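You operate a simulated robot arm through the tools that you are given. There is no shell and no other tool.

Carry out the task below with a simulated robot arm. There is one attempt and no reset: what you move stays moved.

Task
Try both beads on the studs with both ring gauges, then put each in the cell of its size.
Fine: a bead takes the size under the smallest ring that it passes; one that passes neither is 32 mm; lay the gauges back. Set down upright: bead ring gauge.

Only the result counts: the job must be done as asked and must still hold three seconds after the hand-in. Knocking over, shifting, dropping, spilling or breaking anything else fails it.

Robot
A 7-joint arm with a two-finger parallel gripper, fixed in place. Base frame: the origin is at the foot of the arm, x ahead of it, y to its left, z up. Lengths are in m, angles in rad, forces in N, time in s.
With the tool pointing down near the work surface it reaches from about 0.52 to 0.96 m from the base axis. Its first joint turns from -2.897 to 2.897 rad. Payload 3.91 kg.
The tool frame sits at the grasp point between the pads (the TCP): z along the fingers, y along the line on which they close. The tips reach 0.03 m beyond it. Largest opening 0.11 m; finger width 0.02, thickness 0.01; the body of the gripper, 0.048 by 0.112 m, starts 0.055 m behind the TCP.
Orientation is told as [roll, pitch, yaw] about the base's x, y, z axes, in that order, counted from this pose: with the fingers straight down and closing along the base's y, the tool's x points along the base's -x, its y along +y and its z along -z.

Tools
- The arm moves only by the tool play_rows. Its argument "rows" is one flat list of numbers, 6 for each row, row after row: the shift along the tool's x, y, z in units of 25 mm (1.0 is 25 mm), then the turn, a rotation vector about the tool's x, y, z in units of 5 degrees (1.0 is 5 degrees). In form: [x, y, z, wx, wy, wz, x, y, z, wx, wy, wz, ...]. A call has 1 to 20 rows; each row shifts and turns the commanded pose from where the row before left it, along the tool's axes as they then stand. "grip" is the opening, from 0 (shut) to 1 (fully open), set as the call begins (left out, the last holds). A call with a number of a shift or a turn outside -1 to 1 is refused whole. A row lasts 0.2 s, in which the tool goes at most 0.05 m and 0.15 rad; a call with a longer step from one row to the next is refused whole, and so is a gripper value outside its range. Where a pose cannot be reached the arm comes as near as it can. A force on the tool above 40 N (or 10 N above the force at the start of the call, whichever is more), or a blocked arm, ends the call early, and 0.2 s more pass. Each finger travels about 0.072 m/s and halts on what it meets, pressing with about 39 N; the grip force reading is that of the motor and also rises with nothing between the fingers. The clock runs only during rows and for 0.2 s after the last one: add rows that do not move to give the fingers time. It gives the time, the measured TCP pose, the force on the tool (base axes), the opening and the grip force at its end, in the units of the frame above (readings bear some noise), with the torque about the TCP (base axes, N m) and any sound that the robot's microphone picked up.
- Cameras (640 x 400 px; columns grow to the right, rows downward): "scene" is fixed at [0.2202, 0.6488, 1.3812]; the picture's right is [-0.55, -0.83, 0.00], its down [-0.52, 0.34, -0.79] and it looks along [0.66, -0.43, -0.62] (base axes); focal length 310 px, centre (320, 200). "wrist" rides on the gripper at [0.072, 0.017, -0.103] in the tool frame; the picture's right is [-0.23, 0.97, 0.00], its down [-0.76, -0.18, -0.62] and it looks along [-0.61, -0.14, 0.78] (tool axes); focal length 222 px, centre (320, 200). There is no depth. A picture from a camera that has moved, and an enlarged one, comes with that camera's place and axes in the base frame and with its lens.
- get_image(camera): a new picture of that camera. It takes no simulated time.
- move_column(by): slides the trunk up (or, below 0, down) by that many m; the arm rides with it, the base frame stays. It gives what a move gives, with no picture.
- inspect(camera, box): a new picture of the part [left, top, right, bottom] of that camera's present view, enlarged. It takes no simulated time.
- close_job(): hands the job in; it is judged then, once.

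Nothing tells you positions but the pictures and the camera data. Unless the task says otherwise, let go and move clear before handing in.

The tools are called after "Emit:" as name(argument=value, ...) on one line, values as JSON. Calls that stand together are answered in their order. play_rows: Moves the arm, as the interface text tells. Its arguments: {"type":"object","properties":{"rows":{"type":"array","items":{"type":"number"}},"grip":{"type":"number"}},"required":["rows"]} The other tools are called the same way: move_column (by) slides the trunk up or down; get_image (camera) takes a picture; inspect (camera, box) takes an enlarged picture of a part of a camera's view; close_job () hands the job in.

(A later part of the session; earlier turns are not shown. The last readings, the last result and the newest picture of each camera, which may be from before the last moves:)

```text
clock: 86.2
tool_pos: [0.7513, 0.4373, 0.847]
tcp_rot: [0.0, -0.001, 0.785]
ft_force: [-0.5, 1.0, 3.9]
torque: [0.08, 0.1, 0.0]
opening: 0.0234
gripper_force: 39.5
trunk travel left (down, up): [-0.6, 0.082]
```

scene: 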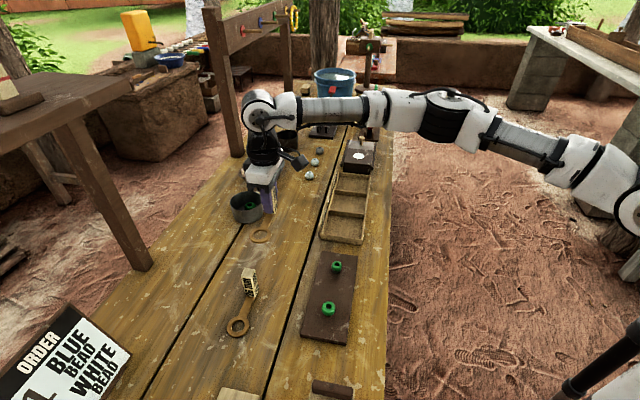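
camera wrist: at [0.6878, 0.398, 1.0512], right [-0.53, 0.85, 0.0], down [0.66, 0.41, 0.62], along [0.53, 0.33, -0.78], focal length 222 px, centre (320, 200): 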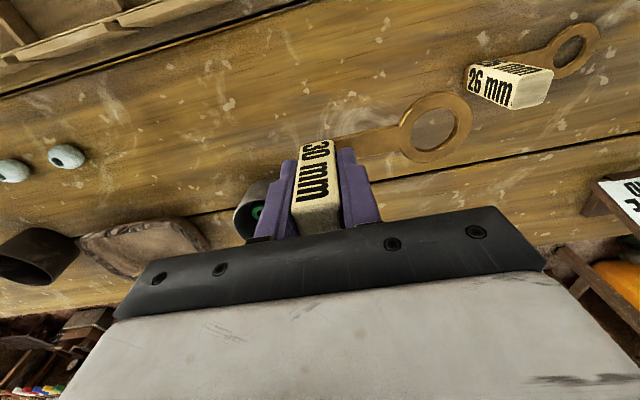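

The gauge is touching the bench at 3.9 N. I'll release it and rise.

Emit:
play_rows(rows=[0, 0, 0, 0, 0, 0, 0, 0, 0, 0, 0, 0, 0, 0, 0, 0, 0, 0, 0, 0, 0, 0, 0, 0], grip=0.6)

Emit:
play_rows(rows=[0, 0, -0.2, 0, 0, 0, 0, 0, -0.5, 0, 0, 0, 0, 0, -0.9, 0, 0, 0, 0, 0, -1, 0, 0, 0, 0, 0, -1, 0, 0, 0, 0, 0, -0.9, 0, 0, 0])

Emit:
get_image(camera="wrist")

Emit:
get_image(camera="scene")

```text
clock: 87.2
tool_pos: [0.7527, 0.436, 0.8461]
tcp_rot: [0.0, -0.001, 0.786]
ft_force: [1.4, 0.1, 0.2]
torque: [-0.01, 0.02, 0.02]
opening: 0.0661
gripper_force: 0.0
trunk travel left (down, up): [-0.6, 0.082]
```

```text
clock: 88.6
tool_pos: [0.7509, 0.4364, 0.9594]
tcp_rot: [0.0, 0.0, 0.786]
ft_force: [1.0, -0.3, 0.3]
torque: [0.01, 0.0, 0.01]
opening: 0.0661
gripper_force: 0.1
trunk travel left (down, up): [-0.6, 0.082]
```

```text
taken
camera wrist: at [0.6884, 0.3985, 1.0645], right [-0.53, 0.85, 0.0], down [0.66, 0.41, 0.62], along [0.53, 0.33, -0.78], focal length 222 px, centre (320, 200)
```

wrist: 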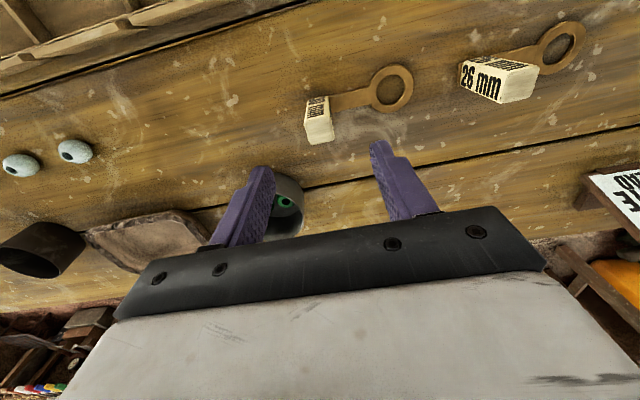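

```text
taken
```

scene: 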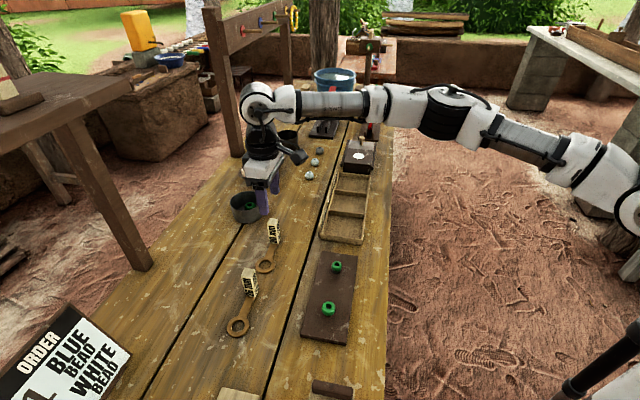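

Both gauges lie back where they were. Now I'll rise and turn to read the tray labels.

Emit:
play_rows(rows=[0, 0, -1, 0, 0, 0, 0, 0, -1, 0, 0, 0, 0, 0, 0, 0, 0, 1, 0, 0, 0, 0, 0, 1, 0, 0, 0, 0, 0, 1, 0, 0, 0, 0, 0, 1, 0, 0, 0, 0, 0, 1, 0, 0, 0, 0, 0, 1, 0, 0, 0, 0, 0, 1, 0, 0, 0, 0, 0, 1, 0, 0, 0, 0, 0, 1, 0, 0, 0, 0, 0, 1, 0, 0, 0, 0, 0, 1, 0, 0, 0, 0, 0, 1, 0, 0, 0, 0, 0, 1, 0, 0, 0, 0, 0, 1, 0, 0, 0, 0, 0, 1, 0, 0, 0, 0, 0, 1, 0, 0, 0, 0, 0, 1, 0, 0, 0, 0, 0, 1])

Emit:
get_image(camera="wrist")

```text
clock: 92.8
tool_pos: [0.752, 0.4358, 1.0091]
tcp_rot: [0.0, 0.0, -0.788]
ft_force: [-0.1, 0.5, 0.8]
torque: [-0.04, -0.01, -0.03]
opening: 0.0658
gripper_force: 0.1
trunk travel left (down, up): [-0.6, 0.082]
```

```text
taken
camera wrist: at [0.7128, 0.5004, 1.113], right [0.85, 0.53, 0.0], down [0.41, -0.67, 0.62], along [0.33, -0.53, -0.78], focal length 222 px, centre (320, 200)
```

wrist: 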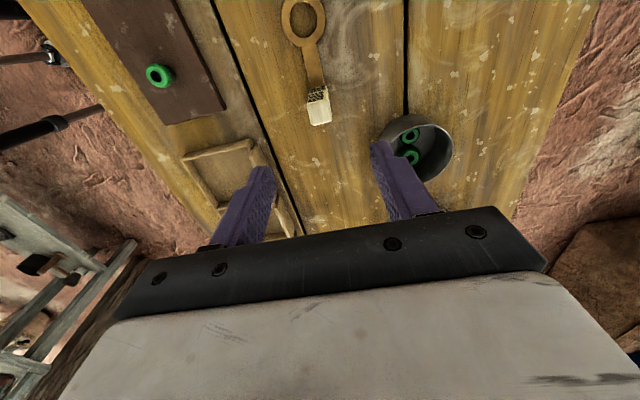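

The labels seem to face the left side of the tray. I'll move the camera over the tray for a direct look.

Emit:
play_rows(rows=[-0.757, -0.559, 0, 0, 0, 0, -0.757, -0.559, 0, 0, 0, 0, -0.757, -0.559, 0, 0, 0, 0, -0.757, -0.559, 0, 0, 0, 0, -0.757, -0.559, 0, 0, 0, 0, -0.757, -0.559, 0, 0, 0, 0, -0.757, -0.559, 0, 0, 0, 0, -0.757, -0.559, 0, 0, 0, 0], grip=1)

Emit:
get_image(camera="wrist")

Emit:
inspect(camera="wrist", box=[220, 50, 440, 200])

```text
clock: 94.6
tool_pos: [0.7812, 0.2503, 1.0075]
tcp_rot: [0.001, 0.001, -0.783]
ft_force: [-0.3, -0.1, -0.3]
torque: [0.0, 0.0, -0.01]
opening: 0.1101
gripper_force: 0.0
trunk travel left (down, up): [-0.6, 0.082]
```

```text
taken
camera wrist: at [0.7414, 0.3138, 1.1121], right [0.85, 0.53, 0.0], down [0.41, -0.66, 0.62], along [0.33, -0.53, -0.78], focal length 222 px, centre (320, 200)
```

wrist: 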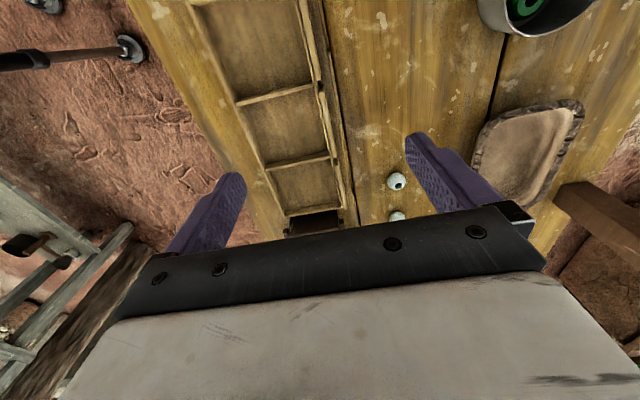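

```text
2.67 times, centred on (330, 125) of wrist
camera zoom: at [0.7414, 0.3138, 1.1121], right [0.85, 0.53, 0.0], down [0.41, -0.66, 0.62], along [0.33, -0.53, -0.78], focal length 592 px, centre (293, 400)
```

zoom: 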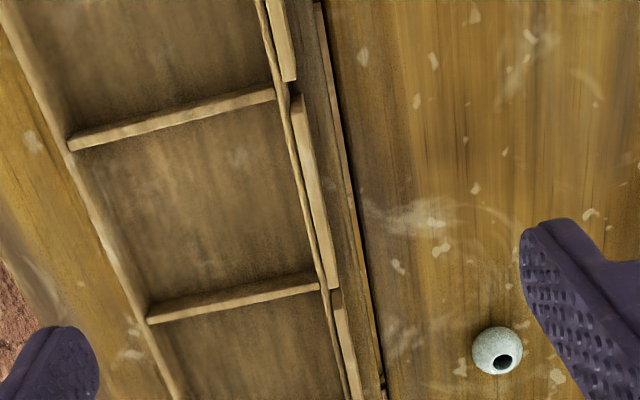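

The label plates stand upright on the tray's left wall, and their text seems to face the robot side. I'll look from that side.

Emit:
play_rows(rows=[0, 0, 0, 0, 0, -1, 0, 0, 0, 0, 0, -1, 0, 0, 0, 0, 0, -1, 0, 0, 0, 0, 0, -1, 0, 0, 0, 0, 0, -1, 0, 0, 0, 0, 0, -1, 0, 0, 0, 0, 0, -1, 0, 0, 0, 0, 0, -1, 0, 0, 0, 0, 0, -1, 0, 0, 0, 0, 0, -1, 0, 0, 0, 0, 0, -1, 0, 0, 0, 0, 0, -1, 0, 0, 0, 0, 0, -1, 0, 0, 0, 0, 0, -1, 0.896, 0.048, 0.21, 0, 0, 0, 0.896, 0.048, 0.21, 0, 0, 0, 0.896, 0.048, 0.21, 0, 0, 0, 0.896, 0.048, 0.21, 0, 0, 0, 0.896, 0.048, 0.21, 0, 0, 0])

Emit:
get_image(camera="wrist")

Emit:
inspect(camera="wrist", box=[230, 100, 410, 220])

```text
clock: 98.6
tool_pos: [0.6747, 0.2088, 0.9823]
tcp_rot: [0.0, 0.002, 0.436]
ft_force: [0.4, 0.9, 0.8]
torque: [0.0, -0.04, 0.0]
opening: 0.11
gripper_force: 0.1
trunk travel left (down, up): [-0.6, 0.082]
```

```text
taken
camera wrist: at [0.6021, 0.1944, 1.0867], right [-0.21, 0.98, 0.0], down [0.77, 0.16, 0.62], along [0.61, 0.13, -0.78], focal length 222 px, centre (320, 200)
```

wrist: 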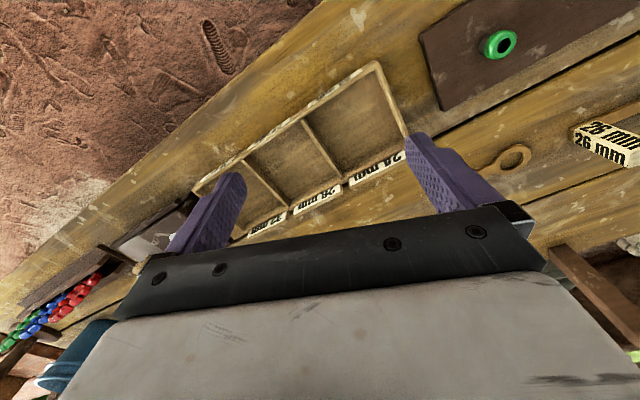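

```text
3.33 times, centred on (320, 160) of wrist
camera zoom: at [0.6021, 0.1944, 1.0867], right [-0.21, 0.98, 0.0], down [0.77, 0.16, 0.62], along [0.61, 0.13, -0.78], focal length 740 px, centre (320, 333)
```

zoom: 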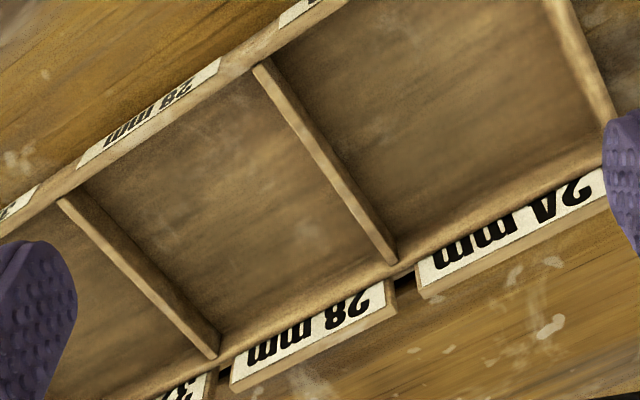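

The labels read 24 mm on the cell nearest the board, then 28 mm, then 32 mm. Next I'll pick the small bead, estimated at (0.581, 0.364), and hover over it at yaw -45°.

Emit:
play_rows(rows=[0, 0, 0, 0, 0, 1, 0, 0, 0, 0, 0, 1, 0, 0, 0, 0, 0, 1, 0, 0, 0, 0, 0, 1, 0, 0, 0, 0, 0, 1, 0, 0, 0, 0, 0, 1, 0, 0, 0, 0, 0, 1, 0, 0, 0, 0, 0, 1, 0, 0, 0, 0, 0, 1, 0, 0, 0, 0, 0, 1, 0, 0, 0, 0, 0, 1, 0, 0, 0, 0, 0, 1, 0, 0, 0, 0, 0, 1, 0, 0, 0, 0, 0, 1], grip=0.6)

Emit:
play_rows(rows=[0.783, 0.193, 0.344, 0, 0, 0, 0.783, 0.193, 0.344, 0, 0, 0, 0.783, 0.193, 0.344, 0, 0, 0, 0.783, 0.193, 0.344, 0, 0, 0, 0.783, 0.193, 0.344, 0, 0, 0, 0.783, 0.193, 0.344, 0, 0, 0, 0.783, 0.193, 0.344, 0, 0, 0, 0.783, 0.193, 0.344, 0, 0, 0, 0.783, 0.193, 0.344, 0, 0, 0, 0, 0, 0, 0, 0, 0])

Emit:
get_image(camera="wrist")

Emit:
inspect(camera="scene", box=[290, 220, 390, 345])

```text
clock: 101.6
tool_pos: [0.6758, 0.2086, 0.9826]
tcp_rot: [0.001, 0.002, -0.786]
ft_force: [0.6, -0.1, -0.6]
torque: [-0.01, 0.0, -0.01]
opening: 0.0661
gripper_force: 0.0
trunk travel left (down, up): [-0.6, 0.082]
```

```text
clock: 103.8
tool_pos: [0.5803, 0.363, 0.9051]
tcp_rot: [0.002, 0.001, -0.784]
ft_force: [0.3, 0.4, 0.1]
torque: [0.03, 0.0, -0.02]
opening: 0.0659
gripper_force: 0.0
trunk travel left (down, up): [-0.6, 0.082]
```

```text
taken
camera wrist: at [0.5411, 0.4274, 1.0085], right [0.85, 0.53, 0.0], down [0.41, -0.66, 0.62], along [0.33, -0.53, -0.78], focal length 222 px, centre (320, 200)
```

wrist: 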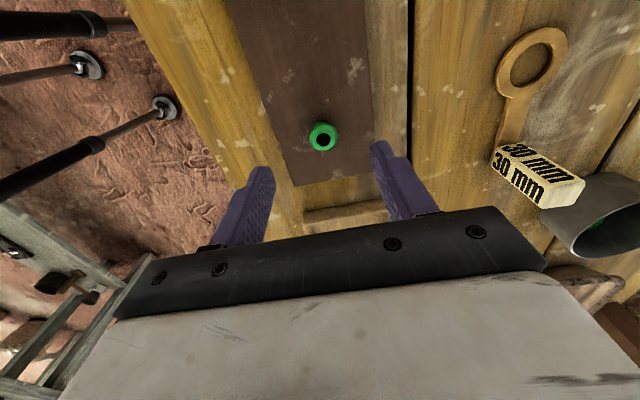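

```text
3.20 times, centred on (340, 282) of scene
camera zoom: at [0.2202, 0.6488, 1.3812], right [-0.55, -0.83, 0.0], down [-0.52, 0.34, -0.79], along [0.66, -0.43, -0.62], focal length 992 px, centre (256, -64)
```

zoom: 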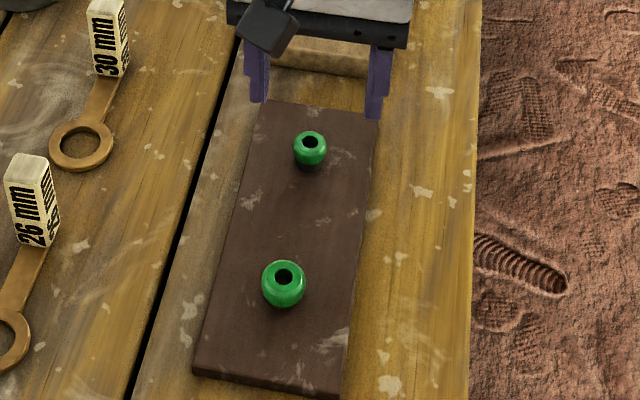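

Emit:
inspect(camera="wrist", box=[240, 100, 400, 200])

```text
4.00 times, centred on (320, 150) of wrist
camera zoom: at [0.5411, 0.4274, 1.0085], right [0.85, 0.53, 0.0], down [0.41, -0.66, 0.62], along [0.33, -0.53, -0.78], focal length 888 px, centre (320, 400)
```

zoom: 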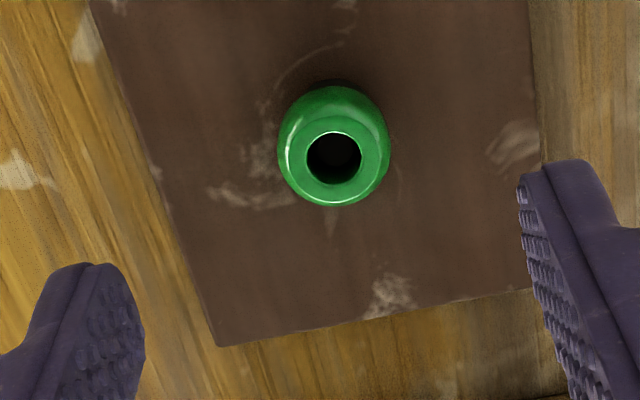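

The bead is about 2.6 mm off along the closing line. I'll correct that, descend around it and look again.

Emit:
play_rows(rows=[0.014, 0.104, 0.3, 0, 0, 0, 0, 0, 0.5, 0, 0, 0, 0, 0, 0.5, 0, 0, 0, 0, 0, 0.4, 0, 0, 0, 0, 0, 0.3, 0, 0, 0, 0, 0, 0.15, 0, 0, 0, 0, 0, 0, 0, 0, 0])

Emit:
get_image(camera="wrist")

Emit:
inspect(camera="wrist", box=[240, 120, 400, 220])

Emit:
inspect(camera="scene", box=[300, 230, 370, 300])

```text
clock: 105.4
tool_pos: [0.5819, 0.3661, 0.8522]
tcp_rot: [-0.001, 0.0, -0.785]
ft_force: [0.5, -0.4, -0.5]
torque: [-0.03, -0.02, -0.02]
opening: 0.0656
gripper_force: 0.1
trunk travel left (down, up): [-0.6, 0.082]
```

```text
taken
camera wrist: at [0.5437, 0.4298, 0.9549], right [0.85, 0.53, 0.0], down [0.41, -0.66, 0.62], along [0.33, -0.53, -0.78], focal length 222 px, centre (320, 200)
```

wrist: 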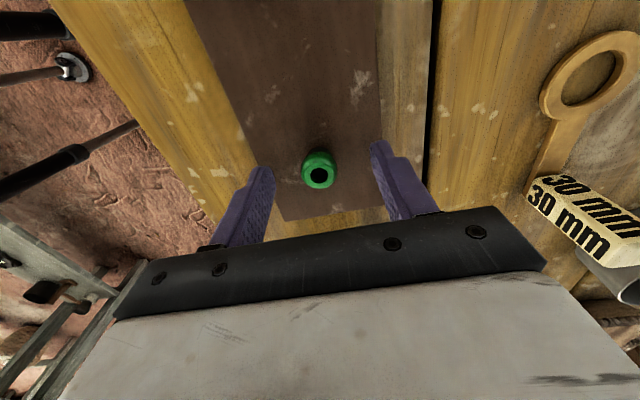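

```text
4.00 times, centred on (320, 170) of wrist
camera zoom: at [0.5437, 0.4298, 0.9549], right [0.85, 0.53, 0.0], down [0.41, -0.66, 0.62], along [0.33, -0.53, -0.78], focal length 888 px, centre (320, 320)
```

zoom: 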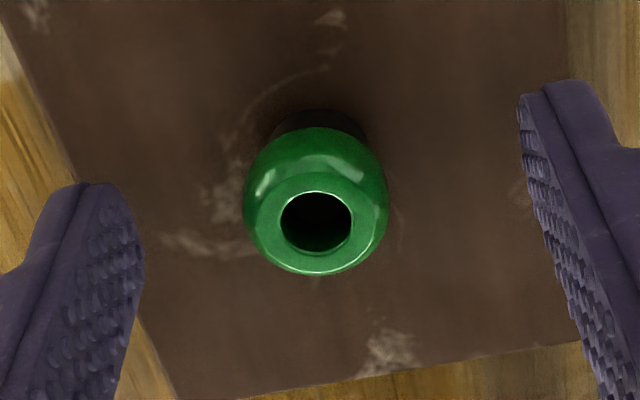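

```text
5.71 times, centred on (335, 265) of scene
camera zoom: at [0.2202, 0.6488, 1.3812], right [-0.55, -0.83, 0.0], down [-0.52, 0.34, -0.79], along [0.66, -0.43, -0.62], focal length 1772 px, centre (234, -171)
```

zoom: 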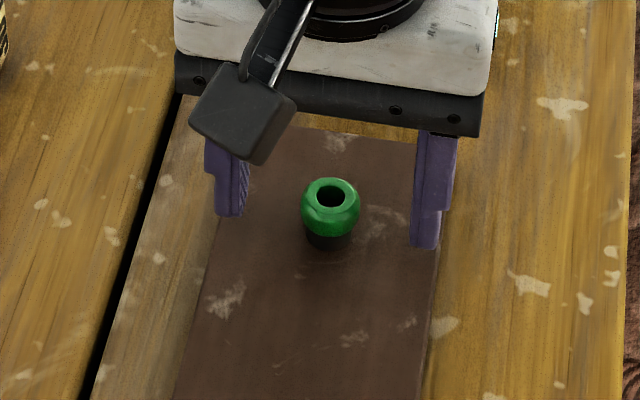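

The bead is centred between the fingers to within 0.5 mm. I'll lower 3 mm more and close.

Emit:
play_rows(rows=[0, -0.01, 0.06, 0, 0, 0, 0, 0, 0.06, 0, 0, 0, 0, 0, 0, 0, 0, 0])

Emit:
play_rows(rows=[0, 0, 0, 0, 0, 0, 0, 0, 0, 0, 0, 0, 0, 0, 0, 0, 0, 0, 0, 0, 0, 0, 0, 0, 0, 0, 0, 0, 0, 0], grip=0)

Emit:
inspect(camera="wrist", box=[240, 120, 400, 220])

Emit:
inspect(camera="scene", box=[300, 230, 370, 300])

```text
clock: 106.2
tool_pos: [0.5824, 0.3662, 0.8478]
tcp_rot: [-0.001, 0.0, -0.785]
ft_force: [-0.7, -0.7, 0.4]
torque: [0.0, -0.01, 0.03]
opening: 0.0659
gripper_force: 0.1
trunk travel left (down, up): [-0.6, 0.082]
```

```text
clock: 107.4
tool_pos: [0.5825, 0.3656, 0.8472]
tcp_rot: [0.001, 0.0, -0.785]
ft_force: [-3.1, -4.5, -1.1]
torque: [-0.12, 0.09, 0.02]
opening: 0.0194
gripper_force: 38.7
trunk travel left (down, up): [-0.6, 0.082]
```

```text
4.00 times, centred on (320, 170) of wrist
camera zoom: at [0.5436, 0.4295, 0.9522], right [0.85, 0.53, 0.0], down [0.41, -0.66, 0.62], along [0.33, -0.53, -0.78], focal length 888 px, centre (320, 320)
```

zoom: 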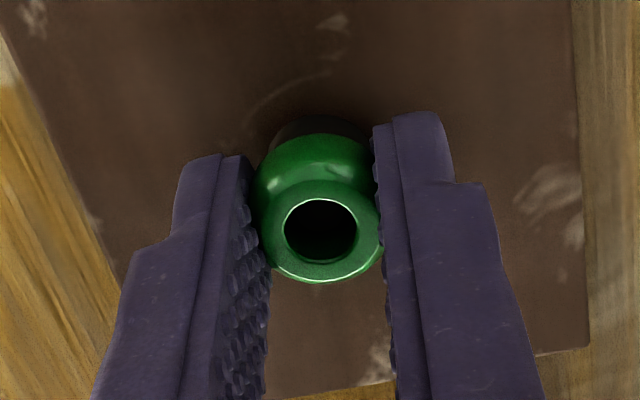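

```text
5.71 times, centred on (335, 265) of scene
camera zoom: at [0.2202, 0.6488, 1.3812], right [-0.55, -0.83, 0.0], down [-0.52, 0.34, -0.79], along [0.66, -0.43, -0.62], focal length 1772 px, centre (234, -171)
```

zoom: 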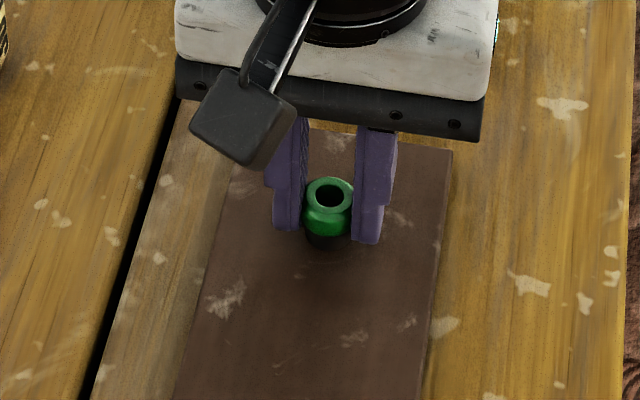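

The fingers have closed on the small bead at 19.4 mm with full grip force. There is a slight sideways load, so the bead must sit on a peg. I'll relieve it by half a millimetre and lift gently.

Emit:
play_rows(rows=[0, -0.02, 0, 0, 0, 0, 0, 0, -0.08, 0, 0, 0, 0, 0, -0.12, 0, 0, 0, 0, 0, -0.2, 0, 0, 0, 0, 0, 0, 0, 0, 0])

Emit:
inspect(camera="wrist", box=[240, 120, 400, 220])

Emit:
inspect(camera="scene", box=[300, 230, 370, 300])

```text
clock: 108.6
tool_pos: [0.5831, 0.366, 0.8581]
tcp_rot: [0.002, 0.0, -0.786]
ft_force: [0.5, 0.1, -0.4]
torque: [0.0, -0.02, 0.0]
opening: 0.0196
gripper_force: 38.7
trunk travel left (down, up): [-0.6, 0.082]
```

```text
4.00 times, centred on (320, 170) of wrist
camera zoom: at [0.5435, 0.43, 0.9626], right [0.85, 0.53, 0.0], down [0.41, -0.66, 0.62], along [0.33, -0.53, -0.78], focal length 888 px, centre (320, 320)
```

zoom: 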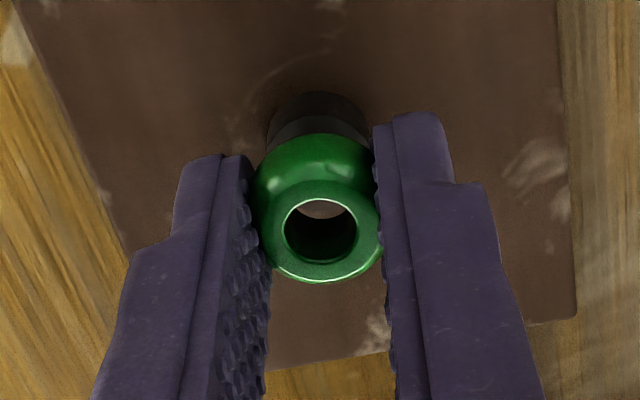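

```text
5.71 times, centred on (335, 265) of scene
camera zoom: at [0.2202, 0.6488, 1.3812], right [-0.55, -0.83, 0.0], down [-0.52, 0.34, -0.79], along [0.66, -0.43, -0.62], focal length 1772 px, centre (234, -171)
```

zoom: 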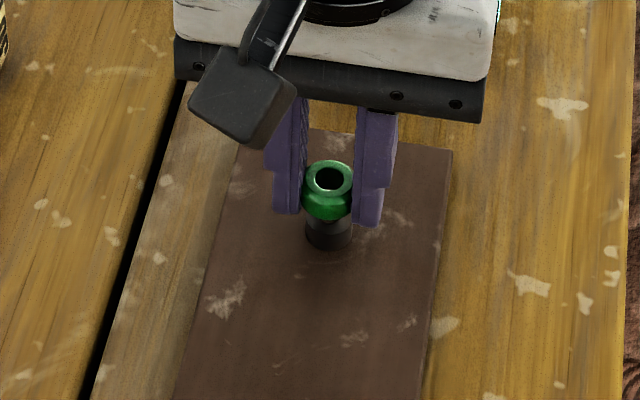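

The bead came off the stud level and is held well. I'll lift higher and carry it over the 24 mm cell.

Emit:
play_rows(rows=[0, 0, -0.5, 0, 0, 0, 0, 0, -0.8, 0, 0, 0, 0, 0, -0.8, 0, 0, 0, 0, 0, -0.4, 0, 0, 0, -0.7425, 0.014, 0, 0, 0, 0, -0.7425, 0.014, 0, 0, 0, 0, -0.7425, 0.014, 0, 0, 0, 0, -0.7425, 0.014, 0, 0, 0, 0, -0.7425, 0.014, 0, 0, 0, 0, -0.7425, 0.014, 0, 0, 0, 0, -0.7425, 0.014, 0, 0, 0, 0, -0.7425, 0.014, 0, 0, 0, 0, 0, 0, 0, 0, 0, 0])

Emit:
get_image(camera="wrist")

Emit:
inspect(camera="scene", box=[300, 160, 400, 280])

```text
clock: 111.4
tool_pos: [0.6905, 0.2613, 0.9189]
tcp_rot: [-0.001, -0.001, -0.787]
ft_force: [0.1, 0.9, 0.2]
torque: [-0.04, -0.03, 0.01]
opening: 0.0196
gripper_force: 39.2
trunk travel left (down, up): [-0.6, 0.082]
```

```text
taken
camera wrist: at [0.651, 0.3255, 1.0239], right [0.85, 0.53, 0.0], down [0.41, -0.66, 0.62], along [0.33, -0.53, -0.78], focal length 222 px, centre (320, 200)
```

wrist: 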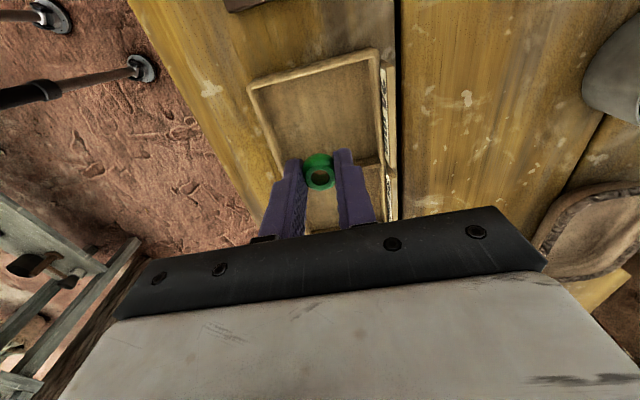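

```text
3.33 times, centred on (350, 220) of scene
camera zoom: at [0.2202, 0.6488, 1.3812], right [-0.55, -0.83, 0.0], down [-0.52, 0.34, -0.79], along [0.66, -0.43, -0.62], focal length 1033 px, centre (220, 133)
```

zoom: 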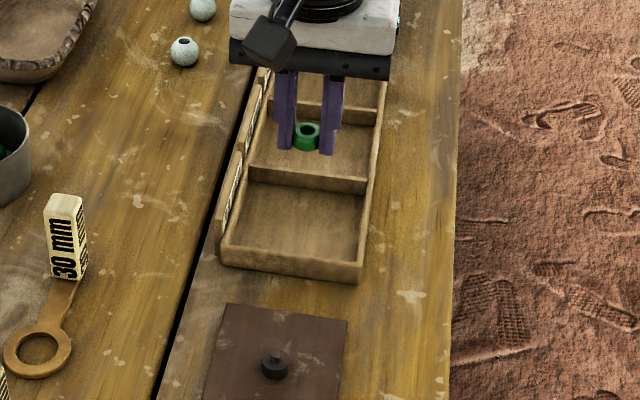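

The bead is centred above the 24 mm cell in both views. I'll lower it into the cell.

Emit:
play_rows(rows=[0, 0, 0.6, 0, 0, 0, 0, 0, 0.8, 0, 0, 0, 0, 0, 0.8, 0, 0, 0, 0, 0, 0.5, 0, 0, 0, 0, 0, 0.26, 0, 0, 0, 0, 0, 0, 0, 0, 0])

Emit:
inspect(camera="scene", box=[300, 180, 380, 260])

Emit:
get_image(camera="wrist")

```text
clock: 112.8
tool_pos: [0.6908, 0.2624, 0.8477]
tcp_rot: [-0.001, 0.001, -0.785]
ft_force: [-0.8, 0.2, 0.3]
torque: [-0.02, -0.04, 0.0]
opening: 0.0198
gripper_force: 39.5
trunk travel left (down, up): [-0.6, 0.082]
```

```text
5.00 times, centred on (340, 220) of scene
camera zoom: at [0.2202, 0.6488, 1.3812], right [-0.55, -0.83, 0.0], down [-0.52, 0.34, -0.79], along [0.66, -0.43, -0.62], focal length 1550 px, centre (220, 100)
```

zoom: 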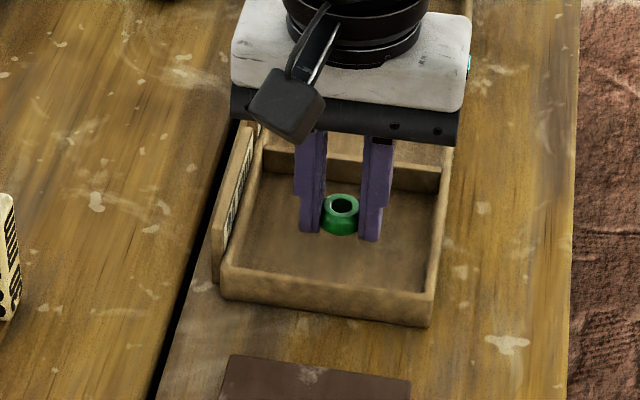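

```text
taken
camera wrist: at [0.6507, 0.3271, 0.9512], right [0.85, 0.53, 0.0], down [0.41, -0.66, 0.62], along [0.33, -0.53, -0.78], focal length 222 px, centre (320, 200)
```

wrist: 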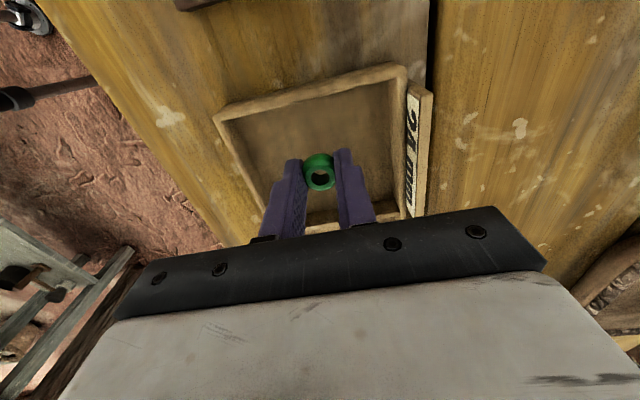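

The bead is well inside the 24 mm cell. I'll ease down to the floor.

Emit:
play_rows(rows=[0, 0, 0.08, 0, 0, 0, 0, 0, 0.08, 0, 0, 0, 0, 0, 0.04, 0, 0, 0, 0, 0, 0.04, 0, 0, 0, 0, 0, 0, 0, 0, 0])

Emit:
inspect(camera="scene", box=[310, 200, 370, 250])

```text
clock: 114.0
tool_pos: [0.6904, 0.2627, 0.8403]
tcp_rot: [-0.001, 0.001, -0.785]
ft_force: [-0.5, 0.4, 0.4]
torque: [0.01, -0.05, 0.0]
opening: 0.02
gripper_force: 38.5
trunk travel left (down, up): [-0.6, 0.082]
```

```text
8.00 times, centred on (340, 225) of scene
camera zoom: at [0.2202, 0.6488, 1.3812], right [-0.55, -0.83, 0.0], down [-0.52, 0.34, -0.79], along [0.66, -0.43, -0.62], focal length 2480 px, centre (160, 0)
```

zoom: 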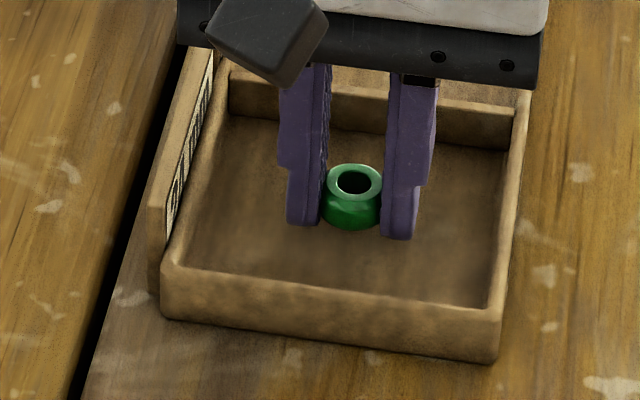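

Emit:
play_rows(rows=[0, 0, 0.03, 0, 0, 0, 0, 0, 0.03, 0, 0, 0, 0, 0, 0, 0, 0, 0])

```text
clock: 114.8
tool_pos: [0.6894, 0.2626, 0.839]
tcp_rot: [0.001, 0.0, -0.785]
ft_force: [0.1, -0.5, 0.7]
torque: [0.0, -0.03, 0.0]
opening: 0.0196
gripper_force: 38.9
trunk travel left (down, up): [-0.6, 0.082]
```

Emit:
play_rows(rows=[0, 0, 0.03, 0, 0, 0, 0, 0, 0.03, 0, 0, 0, 0, 0, 0, 0, 0, 0])

Emit:
inspect(camera="scene", box=[310, 200, 370, 250])

```text
clock: 115.6
tool_pos: [0.6904, 0.2627, 0.837]
tcp_rot: [0.001, -0.001, -0.784]
ft_force: [0.7, -0.4, -0.3]
torque: [-0.02, 0.01, -0.01]
opening: 0.0195
gripper_force: 39.4
trunk travel left (down, up): [-0.6, 0.082]
```

```text
8.00 times, centred on (340, 225) of scene
camera zoom: at [0.2202, 0.6488, 1.3812], right [-0.55, -0.83, 0.0], down [-0.52, 0.34, -0.79], along [0.66, -0.43, -0.62], focal length 2480 px, centre (160, 0)
```

zoom: 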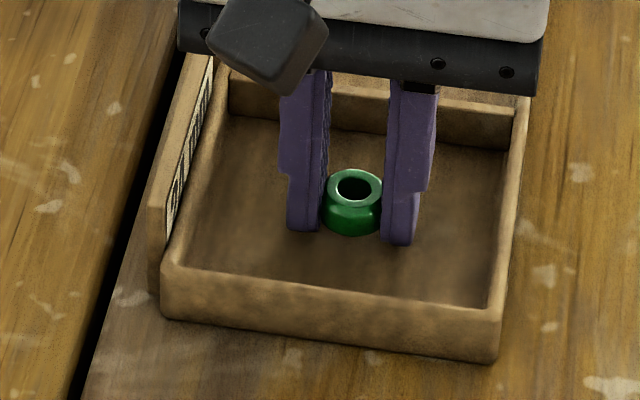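

Emit:
play_rows(rows=[0, 0, 0.03, 0, 0, 0, 0, 0, 0.03, 0, 0, 0, 0, 0, 0, 0, 0, 0])

```text
clock: 116.4
tool_pos: [0.6887, 0.2624, 0.8358]
tcp_rot: [0.0, -0.001, -0.785]
ft_force: [0.0, 0.1, 0.5]
torque: [0.0, 0.01, 0.03]
opening: 0.0194
gripper_force: 39.0
trunk travel left (down, up): [-0.6, 0.082]
```

Emit:
play_rows(rows=[0, 0, 0.03, 0, 0, 0, 0, 0, 0.02, 0, 0, 0, 0, 0, 0, 0, 0, 0])

Emit:
inspect(camera="scene", box=[310, 200, 370, 250])

```text
clock: 117.2
tool_pos: [0.6908, 0.2625, 0.8358]
tcp_rot: [0.0, -0.001, -0.788]
ft_force: [-0.7, -0.6, -0.1]
torque: [-0.01, 0.02, 0.0]
opening: 0.0197
gripper_force: 38.7
trunk travel left (down, up): [-0.6, 0.082]
```

```text
8.00 times, centred on (340, 225) of scene
camera zoom: at [0.2202, 0.6488, 1.3812], right [-0.55, -0.83, 0.0], down [-0.52, 0.34, -0.79], along [0.66, -0.43, -0.62], focal length 2480 px, centre (160, 0)
```

zoom: 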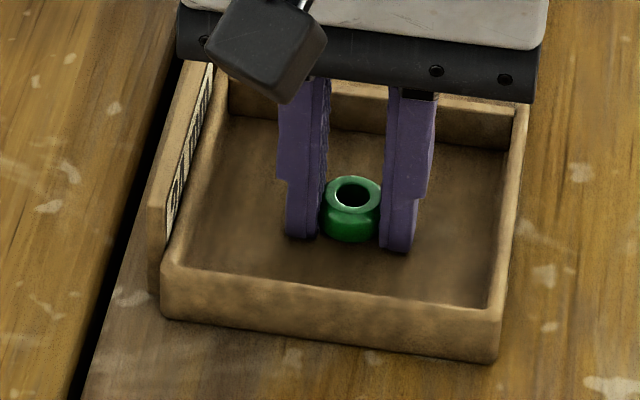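

Emit:
play_rows(rows=[0, 0, 0.02, 0, 0, 0, 0, 0, 0.02, 0, 0, 0, 0, 0, 0, 0, 0, 0])

```text
clock: 118.0
tool_pos: [0.6895, 0.2625, 0.8343]
tcp_rot: [0.001, 0.0, -0.785]
ft_force: [-0.4, 2.5, 4.8]
torque: [0.03, 0.04, 0.0]
opening: 0.0193
gripper_force: 39.2
trunk travel left (down, up): [-0.6, 0.082]
```

Contact at 4.8 N. I'll open moderately and rise.

Emit:
play_rows(rows=[0, 0, 0, 0, 0, 0, 0, 0, 0, 0, 0, 0, 0, 0, 0, 0, 0, 0], grip=0.42)

Emit:
inspect(camera="scene", box=[310, 200, 370, 250])

Emit:
inspect(camera="wrist", box=[240, 120, 400, 220])

```text
clock: 118.8
tool_pos: [0.6899, 0.2613, 0.8354]
tcp_rot: [0.002, 0.0, -0.785]
ft_force: [4.0, -1.5, 8.2]
torque: [-0.15, 0.12, 0.07]
opening: 0.0454
gripper_force: 0.1
trunk travel left (down, up): [-0.6, 0.082]
```

```text
8.00 times, centred on (340, 225) of scene
camera zoom: at [0.2202, 0.6488, 1.3812], right [-0.55, -0.83, 0.0], down [-0.52, 0.34, -0.79], along [0.66, -0.43, -0.62], focal length 2480 px, centre (160, 0)
```

zoom: 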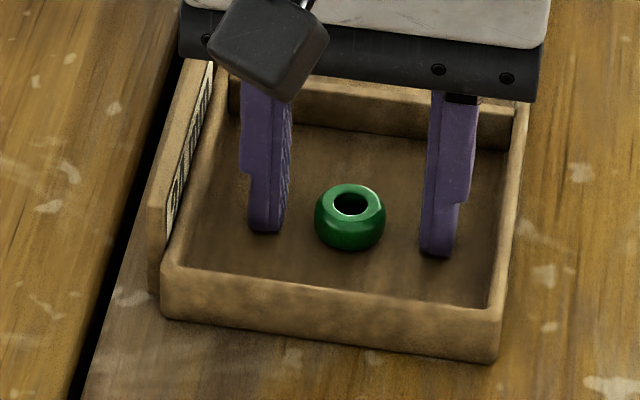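

```text
4.00 times, centred on (320, 170) of wrist
camera zoom: at [0.6513, 0.3258, 0.9391], right [0.85, 0.53, 0.0], down [0.41, -0.66, 0.62], along [0.33, -0.53, -0.78], focal length 888 px, centre (320, 320)
```

zoom: 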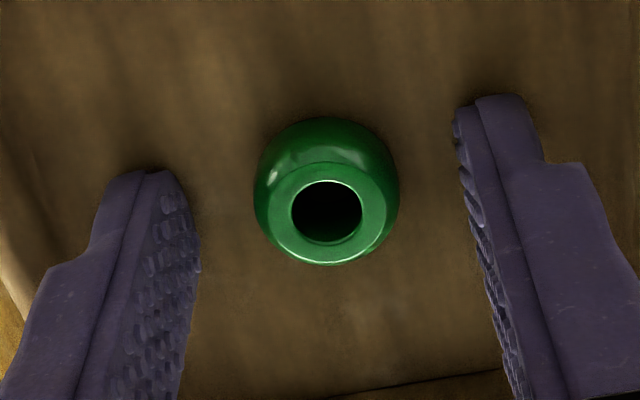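

The bead stands upright in the 24 mm cell. I'll rise straight up now.

Emit:
play_rows(rows=[0, 0, -0.1, 0, 0, 0, 0, 0, -0.3, 0, 0, 0, 0, 0, -0.7, 0, 0, 0, 0, 0, -0.9, 0, 0, 0, 0, 0, -0.9, 0, 0, 0])

Emit:
inspect(camera="scene", box=[300, 160, 400, 340])

Emit:
get_image(camera="wrist")

```text
clock: 120.0
tool_pos: [0.6893, 0.2636, 0.9078]
tcp_rot: [0.0, 0.0, -0.785]
ft_force: [0.1, 0.4, 0.6]
torque: [0.01, -0.01, -0.02]
opening: 0.0464
gripper_force: 0.0
trunk travel left (down, up): [-0.6, 0.082]
```

```text
2.22 times, centred on (350, 250) of scene
camera zoom: at [0.2202, 0.6488, 1.3812], right [-0.55, -0.83, 0.0], down [-0.52, 0.34, -0.79], along [0.66, -0.43, -0.62], focal length 689 px, centre (253, 89)
```

zoom: 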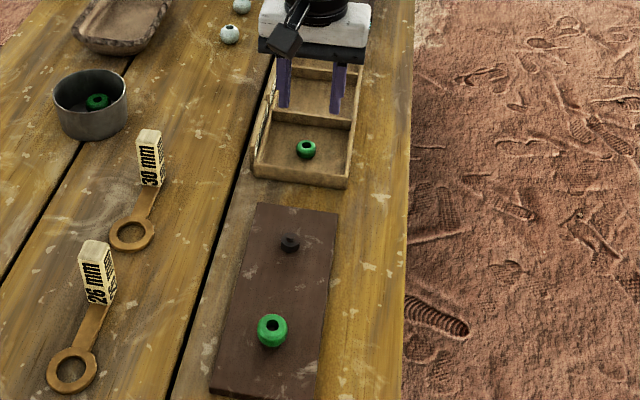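

```text
taken
camera wrist: at [0.6504, 0.3272, 1.0114], right [0.85, 0.53, 0.0], down [0.41, -0.66, 0.62], along [0.33, -0.53, -0.78], focal length 222 px, centre (320, 200)
```

wrist: 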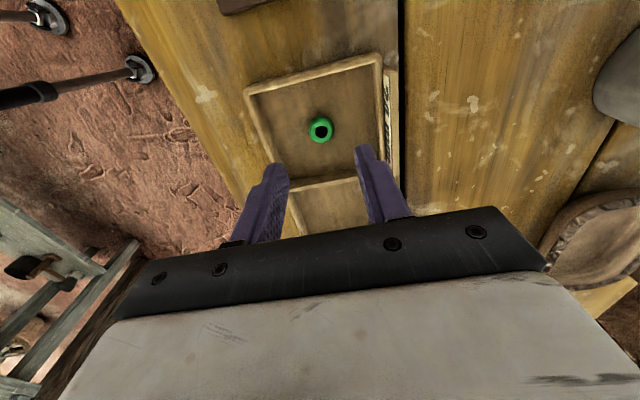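

Now the big bead, estimated near (0.504, 0.4435). I'll hover over it.

Emit:
play_rows(rows=[0.8625, -0.011, 0, 0, 0, 0, 0.8625, -0.011, 0, 0, 0, 0, 0.8625, -0.011, 0, 0, 0, 0, 0.8625, -0.011, 0, 0, 0, 0, 0.8625, -0.011, 0, 0, 0, 0, 0.8625, -0.011, 0, 0, 0, 0, 0.8625, -0.011, 0, 0, 0, 0, 0.8625, -0.011, 0, 0, 0, 0, 0.8625, -0.011, 0, 0, 0, 0, 0.8625, -0.011, 0, 0, 0, 0, 0.8625, -0.011, 0, 0, 0, 0, 0.8625, -0.011, 0, 0, 0, 0, 0, 0, 0, 0, 0, 0], grip=0.6)

Emit:
inspect(camera="wrist", box=[240, 100, 400, 200])

Emit:
inspect(camera="scene", box=[290, 260, 370, 350])

```text
clock: 122.8
tool_pos: [0.502, 0.4421, 0.9063]
tcp_rot: [-0.001, 0.0, -0.785]
ft_force: [-0.9, -1.2, 0.2]
torque: [-0.01, 0.01, 0.01]
opening: 0.066
gripper_force: 0.0
trunk travel left (down, up): [-0.6, 0.082]
```

```text
4.00 times, centred on (320, 150) of wrist
camera zoom: at [0.4637, 0.507, 1.011], right [0.85, 0.53, 0.0], down [0.41, -0.66, 0.62], along [0.33, -0.53, -0.78], focal length 888 px, centre (320, 400)
```

zoom: 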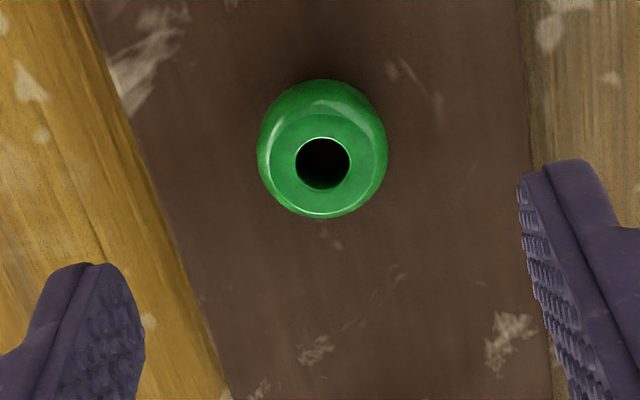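

```text
4.44 times, centred on (330, 305) of scene
camera zoom: at [0.2202, 0.6488, 1.3812], right [-0.55, -0.83, 0.0], down [-0.52, 0.34, -0.79], along [0.66, -0.43, -0.62], focal length 1378 px, centre (276, -267)
```

zoom: 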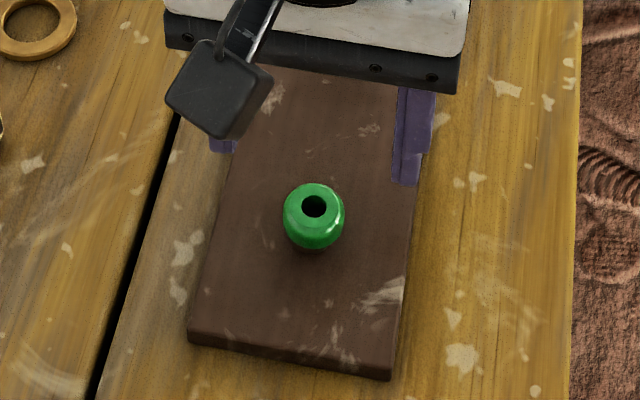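

The big bead is within about 1 mm of centre. I'll correct that and descend, stopping slightly higher than for the small bead.

Emit:
play_rows(rows=[-0.048, 0.016, 0.3, 0, 0, 0, 0, 0, 0.5, 0, 0, 0, 0, 0, 0.5, 0, 0, 0, 0, 0, 0.4, 0, 0, 0, 0, 0, 0.3, 0, 0, 0, 0, 0, 0.2, 0, 0, 0, 0, 0, 0, 0, 0, 0])

Emit:
inspect(camera="wrist", box=[240, 120, 400, 220])

Emit:
inspect(camera="scene", box=[300, 270, 370, 340])

```text
clock: 124.4
tool_pos: [0.5046, 0.4429, 0.8506]
tcp_rot: [0.001, -0.001, -0.786]
ft_force: [0.6, 0.7, -1.0]
torque: [0.03, -0.02, 0.03]
opening: 0.0657
gripper_force: 0.1
trunk travel left (down, up): [-0.6, 0.082]
```

```text
4.00 times, centred on (320, 170) of wrist
camera zoom: at [0.4661, 0.5069, 0.9551], right [0.85, 0.53, 0.0], down [0.41, -0.66, 0.62], along [0.33, -0.53, -0.78], focal length 888 px, centre (320, 320)
```

zoom: 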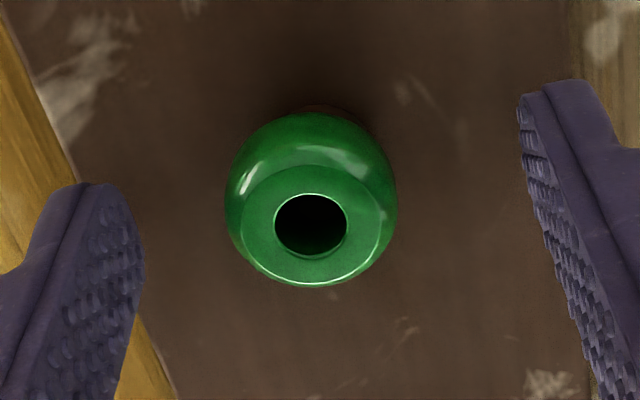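

```text
5.71 times, centred on (335, 305) of scene
camera zoom: at [0.2202, 0.6488, 1.3812], right [-0.55, -0.83, 0.0], down [-0.52, 0.34, -0.79], along [0.66, -0.43, -0.62], focal length 1772 px, centre (234, -400)
```

zoom: 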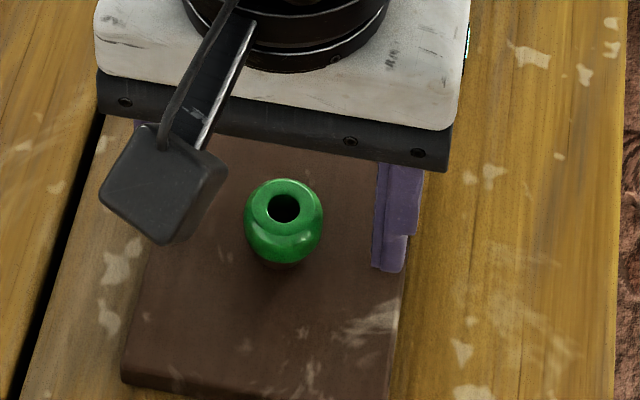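

Emit:
play_rows(rows=[0.03, -0.04, 0, 0, 0, 0, 0, 0, 0, 0, 0, 0])

Emit:
play_rows(rows=[0, 0, 0, 0, 0, 0, 0, 0, 0, 0, 0, 0, 0, 0, 0, 0, 0, 0, 0, 0, 0, 0, 0, 0, 0, 0, 0, 0, 0, 0], grip=0)

Emit:
inspect(camera="wrist", box=[240, 120, 400, 220])

Emit:
inspect(camera="scene", box=[300, 270, 370, 340])

```text
clock: 125.0
tool_pos: [0.503, 0.4437, 0.8512]
tcp_rot: [0.0, 0.001, -0.786]
ft_force: [-0.5, -0.7, -0.3]
torque: [0.02, -0.01, -0.02]
opening: 0.0662
gripper_force: 0.1
trunk travel left (down, up): [-0.6, 0.082]
```

```text
clock: 126.2
tool_pos: [0.5045, 0.4414, 0.8509]
tcp_rot: [0.0, 0.0, -0.786]
ft_force: [0.0, -0.6, 0.0]
torque: [0.03, 0.0, -0.01]
opening: 0.0246
gripper_force: 39.0
trunk travel left (down, up): [-0.6, 0.082]
```

```text
4.00 times, centred on (320, 170) of wrist
camera zoom: at [0.4649, 0.5064, 0.9552], right [0.85, 0.53, 0.0], down [0.41, -0.66, 0.62], along [0.33, -0.53, -0.78], focal length 888 px, centre (320, 320)
```

zoom: 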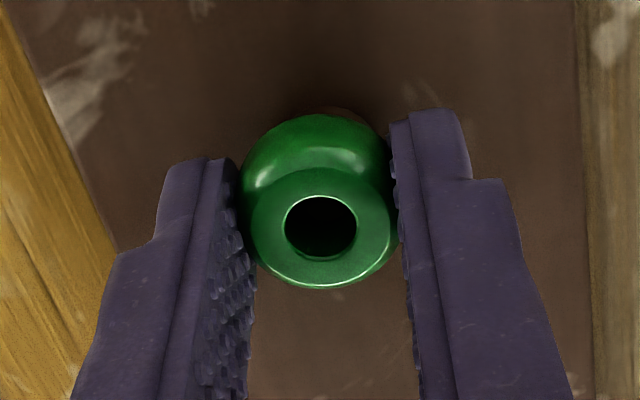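

```text
5.71 times, centred on (335, 305) of scene
camera zoom: at [0.2202, 0.6488, 1.3812], right [-0.55, -0.83, 0.0], down [-0.52, 0.34, -0.79], along [0.66, -0.43, -0.62], focal length 1772 px, centre (234, -400)
```

zoom: 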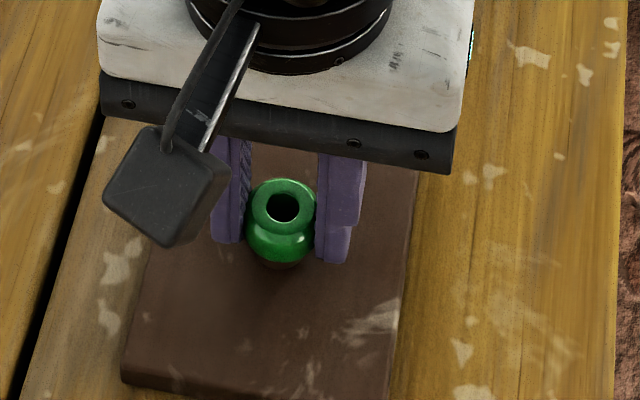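

The grip on the big bead is at 24.6 mm with no side load. I'll lift it gently.

Emit:
play_rows(rows=[0, 0, -0.08, 0, 0, 0, 0, 0, -0.12, 0, 0, 0, 0, 0, -0.2, 0, 0, 0, 0, 0, 0, 0, 0, 0])

Emit:
inspect(camera="wrist", box=[240, 120, 400, 220])

Emit:
inspect(camera="scene", box=[300, 270, 370, 340])

```text
clock: 127.2
tool_pos: [0.5036, 0.4408, 0.861]
tcp_rot: [0.001, 0.0, -0.785]
ft_force: [0.0, -0.1, -0.1]
torque: [0.01, 0.01, 0.01]
opening: 0.0247
gripper_force: 39.0
trunk travel left (down, up): [-0.6, 0.082]
```

```text
4.00 times, centred on (320, 170) of wrist
camera zoom: at [0.4647, 0.506, 0.9653], right [0.85, 0.53, 0.0], down [0.41, -0.66, 0.62], along [0.33, -0.53, -0.78], focal length 888 px, centre (320, 320)
```

zoom: 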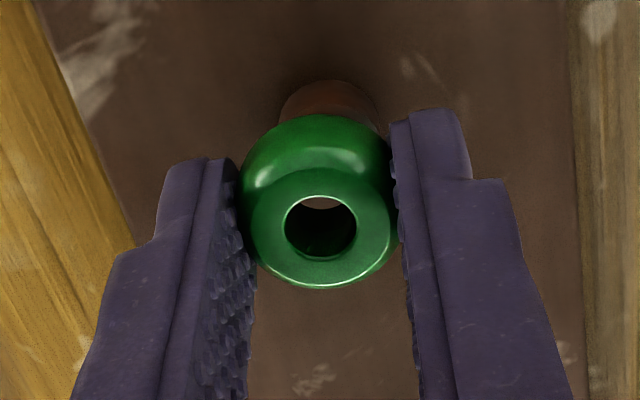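

```text
5.71 times, centred on (335, 305) of scene
camera zoom: at [0.2202, 0.6488, 1.3812], right [-0.55, -0.83, 0.0], down [-0.52, 0.34, -0.79], along [0.66, -0.43, -0.62], focal length 1772 px, centre (234, -400)
```

zoom: 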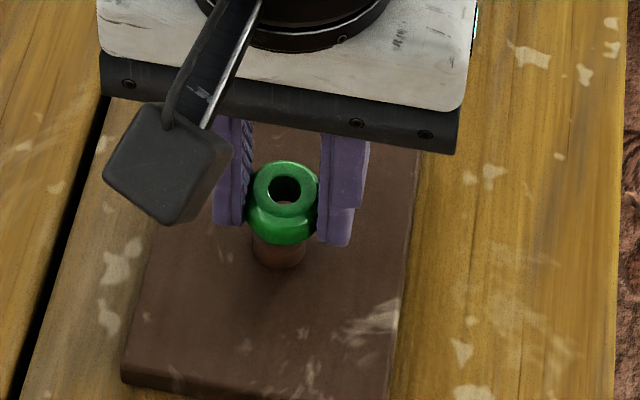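

The bead is lifted level. I'll raise it and carry it to the 28 mm (middle) cell.

Emit:
play_rows(rows=[0, 0, -0.6, 0, 0, 0, 0, 0, -1, 0, 0, 0, 0, 0, -0.96, 0, 0, 0, -0.894, 0.015, 0, 0, 0, 0, -0.894, 0.015, 0, 0, 0, 0, -0.894, 0.015, 0, 0, 0, 0, -0.894, 0.015, 0, 0, 0, 0, -0.894, 0.015, 0, 0, 0, 0, -0.894, 0.015, 0, 0, 0, 0, -0.894, 0.015, 0, 0, 0, 0, -0.894, 0.015, 0, 0, 0, 0, -0.894, 0.015, 0, 0, 0, 0, -0.894, 0.015, 0, 0, 0, 0, -0.894, 0.015, 0, 0, 0, 0, -0.894, 0.015, 0, 0, 0, 0, -0.894, 0.015, 0, 0, 0, 0, -0.894, 0.015, 0, 0, 0, 0, -0.894, 0.015, 0, 0, 0, 0, -0.894, 0.015, 0, 0, 0, 0, 0, 0, 0, 0, 0, 0])

Emit:
get_image(camera="wrist")

Emit:
inspect(camera="scene", box=[300, 150, 400, 260])

```text
clock: 131.4
tool_pos: [0.7609, 0.193, 0.924]
tcp_rot: [0.0, -0.001, -0.787]
ft_force: [0.8, 0.4, -0.3]
torque: [-0.02, -0.01, 0.01]
opening: 0.0248
gripper_force: 39.4
trunk travel left (down, up): [-0.6, 0.082]
```

```text
taken
camera wrist: at [0.7222, 0.2571, 1.0279], right [0.85, 0.53, 0.0], down [0.41, -0.66, 0.62], along [0.33, -0.53, -0.78], focal length 222 px, centre (320, 200)
```

wrist: 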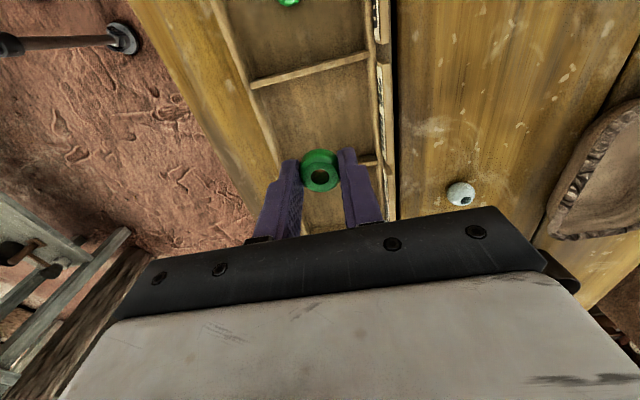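

```text
3.64 times, centred on (350, 205) of scene
camera zoom: at [0.2202, 0.6488, 1.3812], right [-0.55, -0.83, 0.0], down [-0.52, 0.34, -0.79], along [0.66, -0.43, -0.62], focal length 1127 px, centre (211, 182)
```

zoom: 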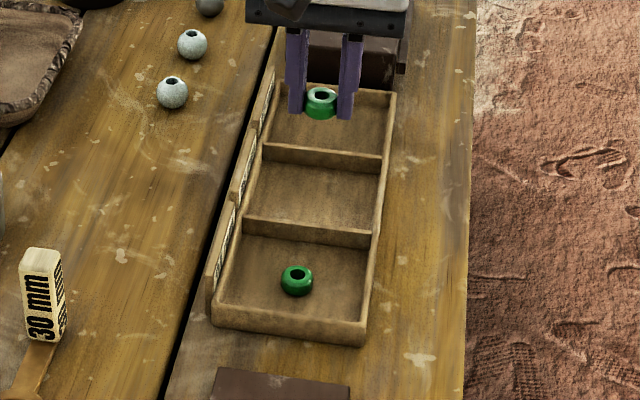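

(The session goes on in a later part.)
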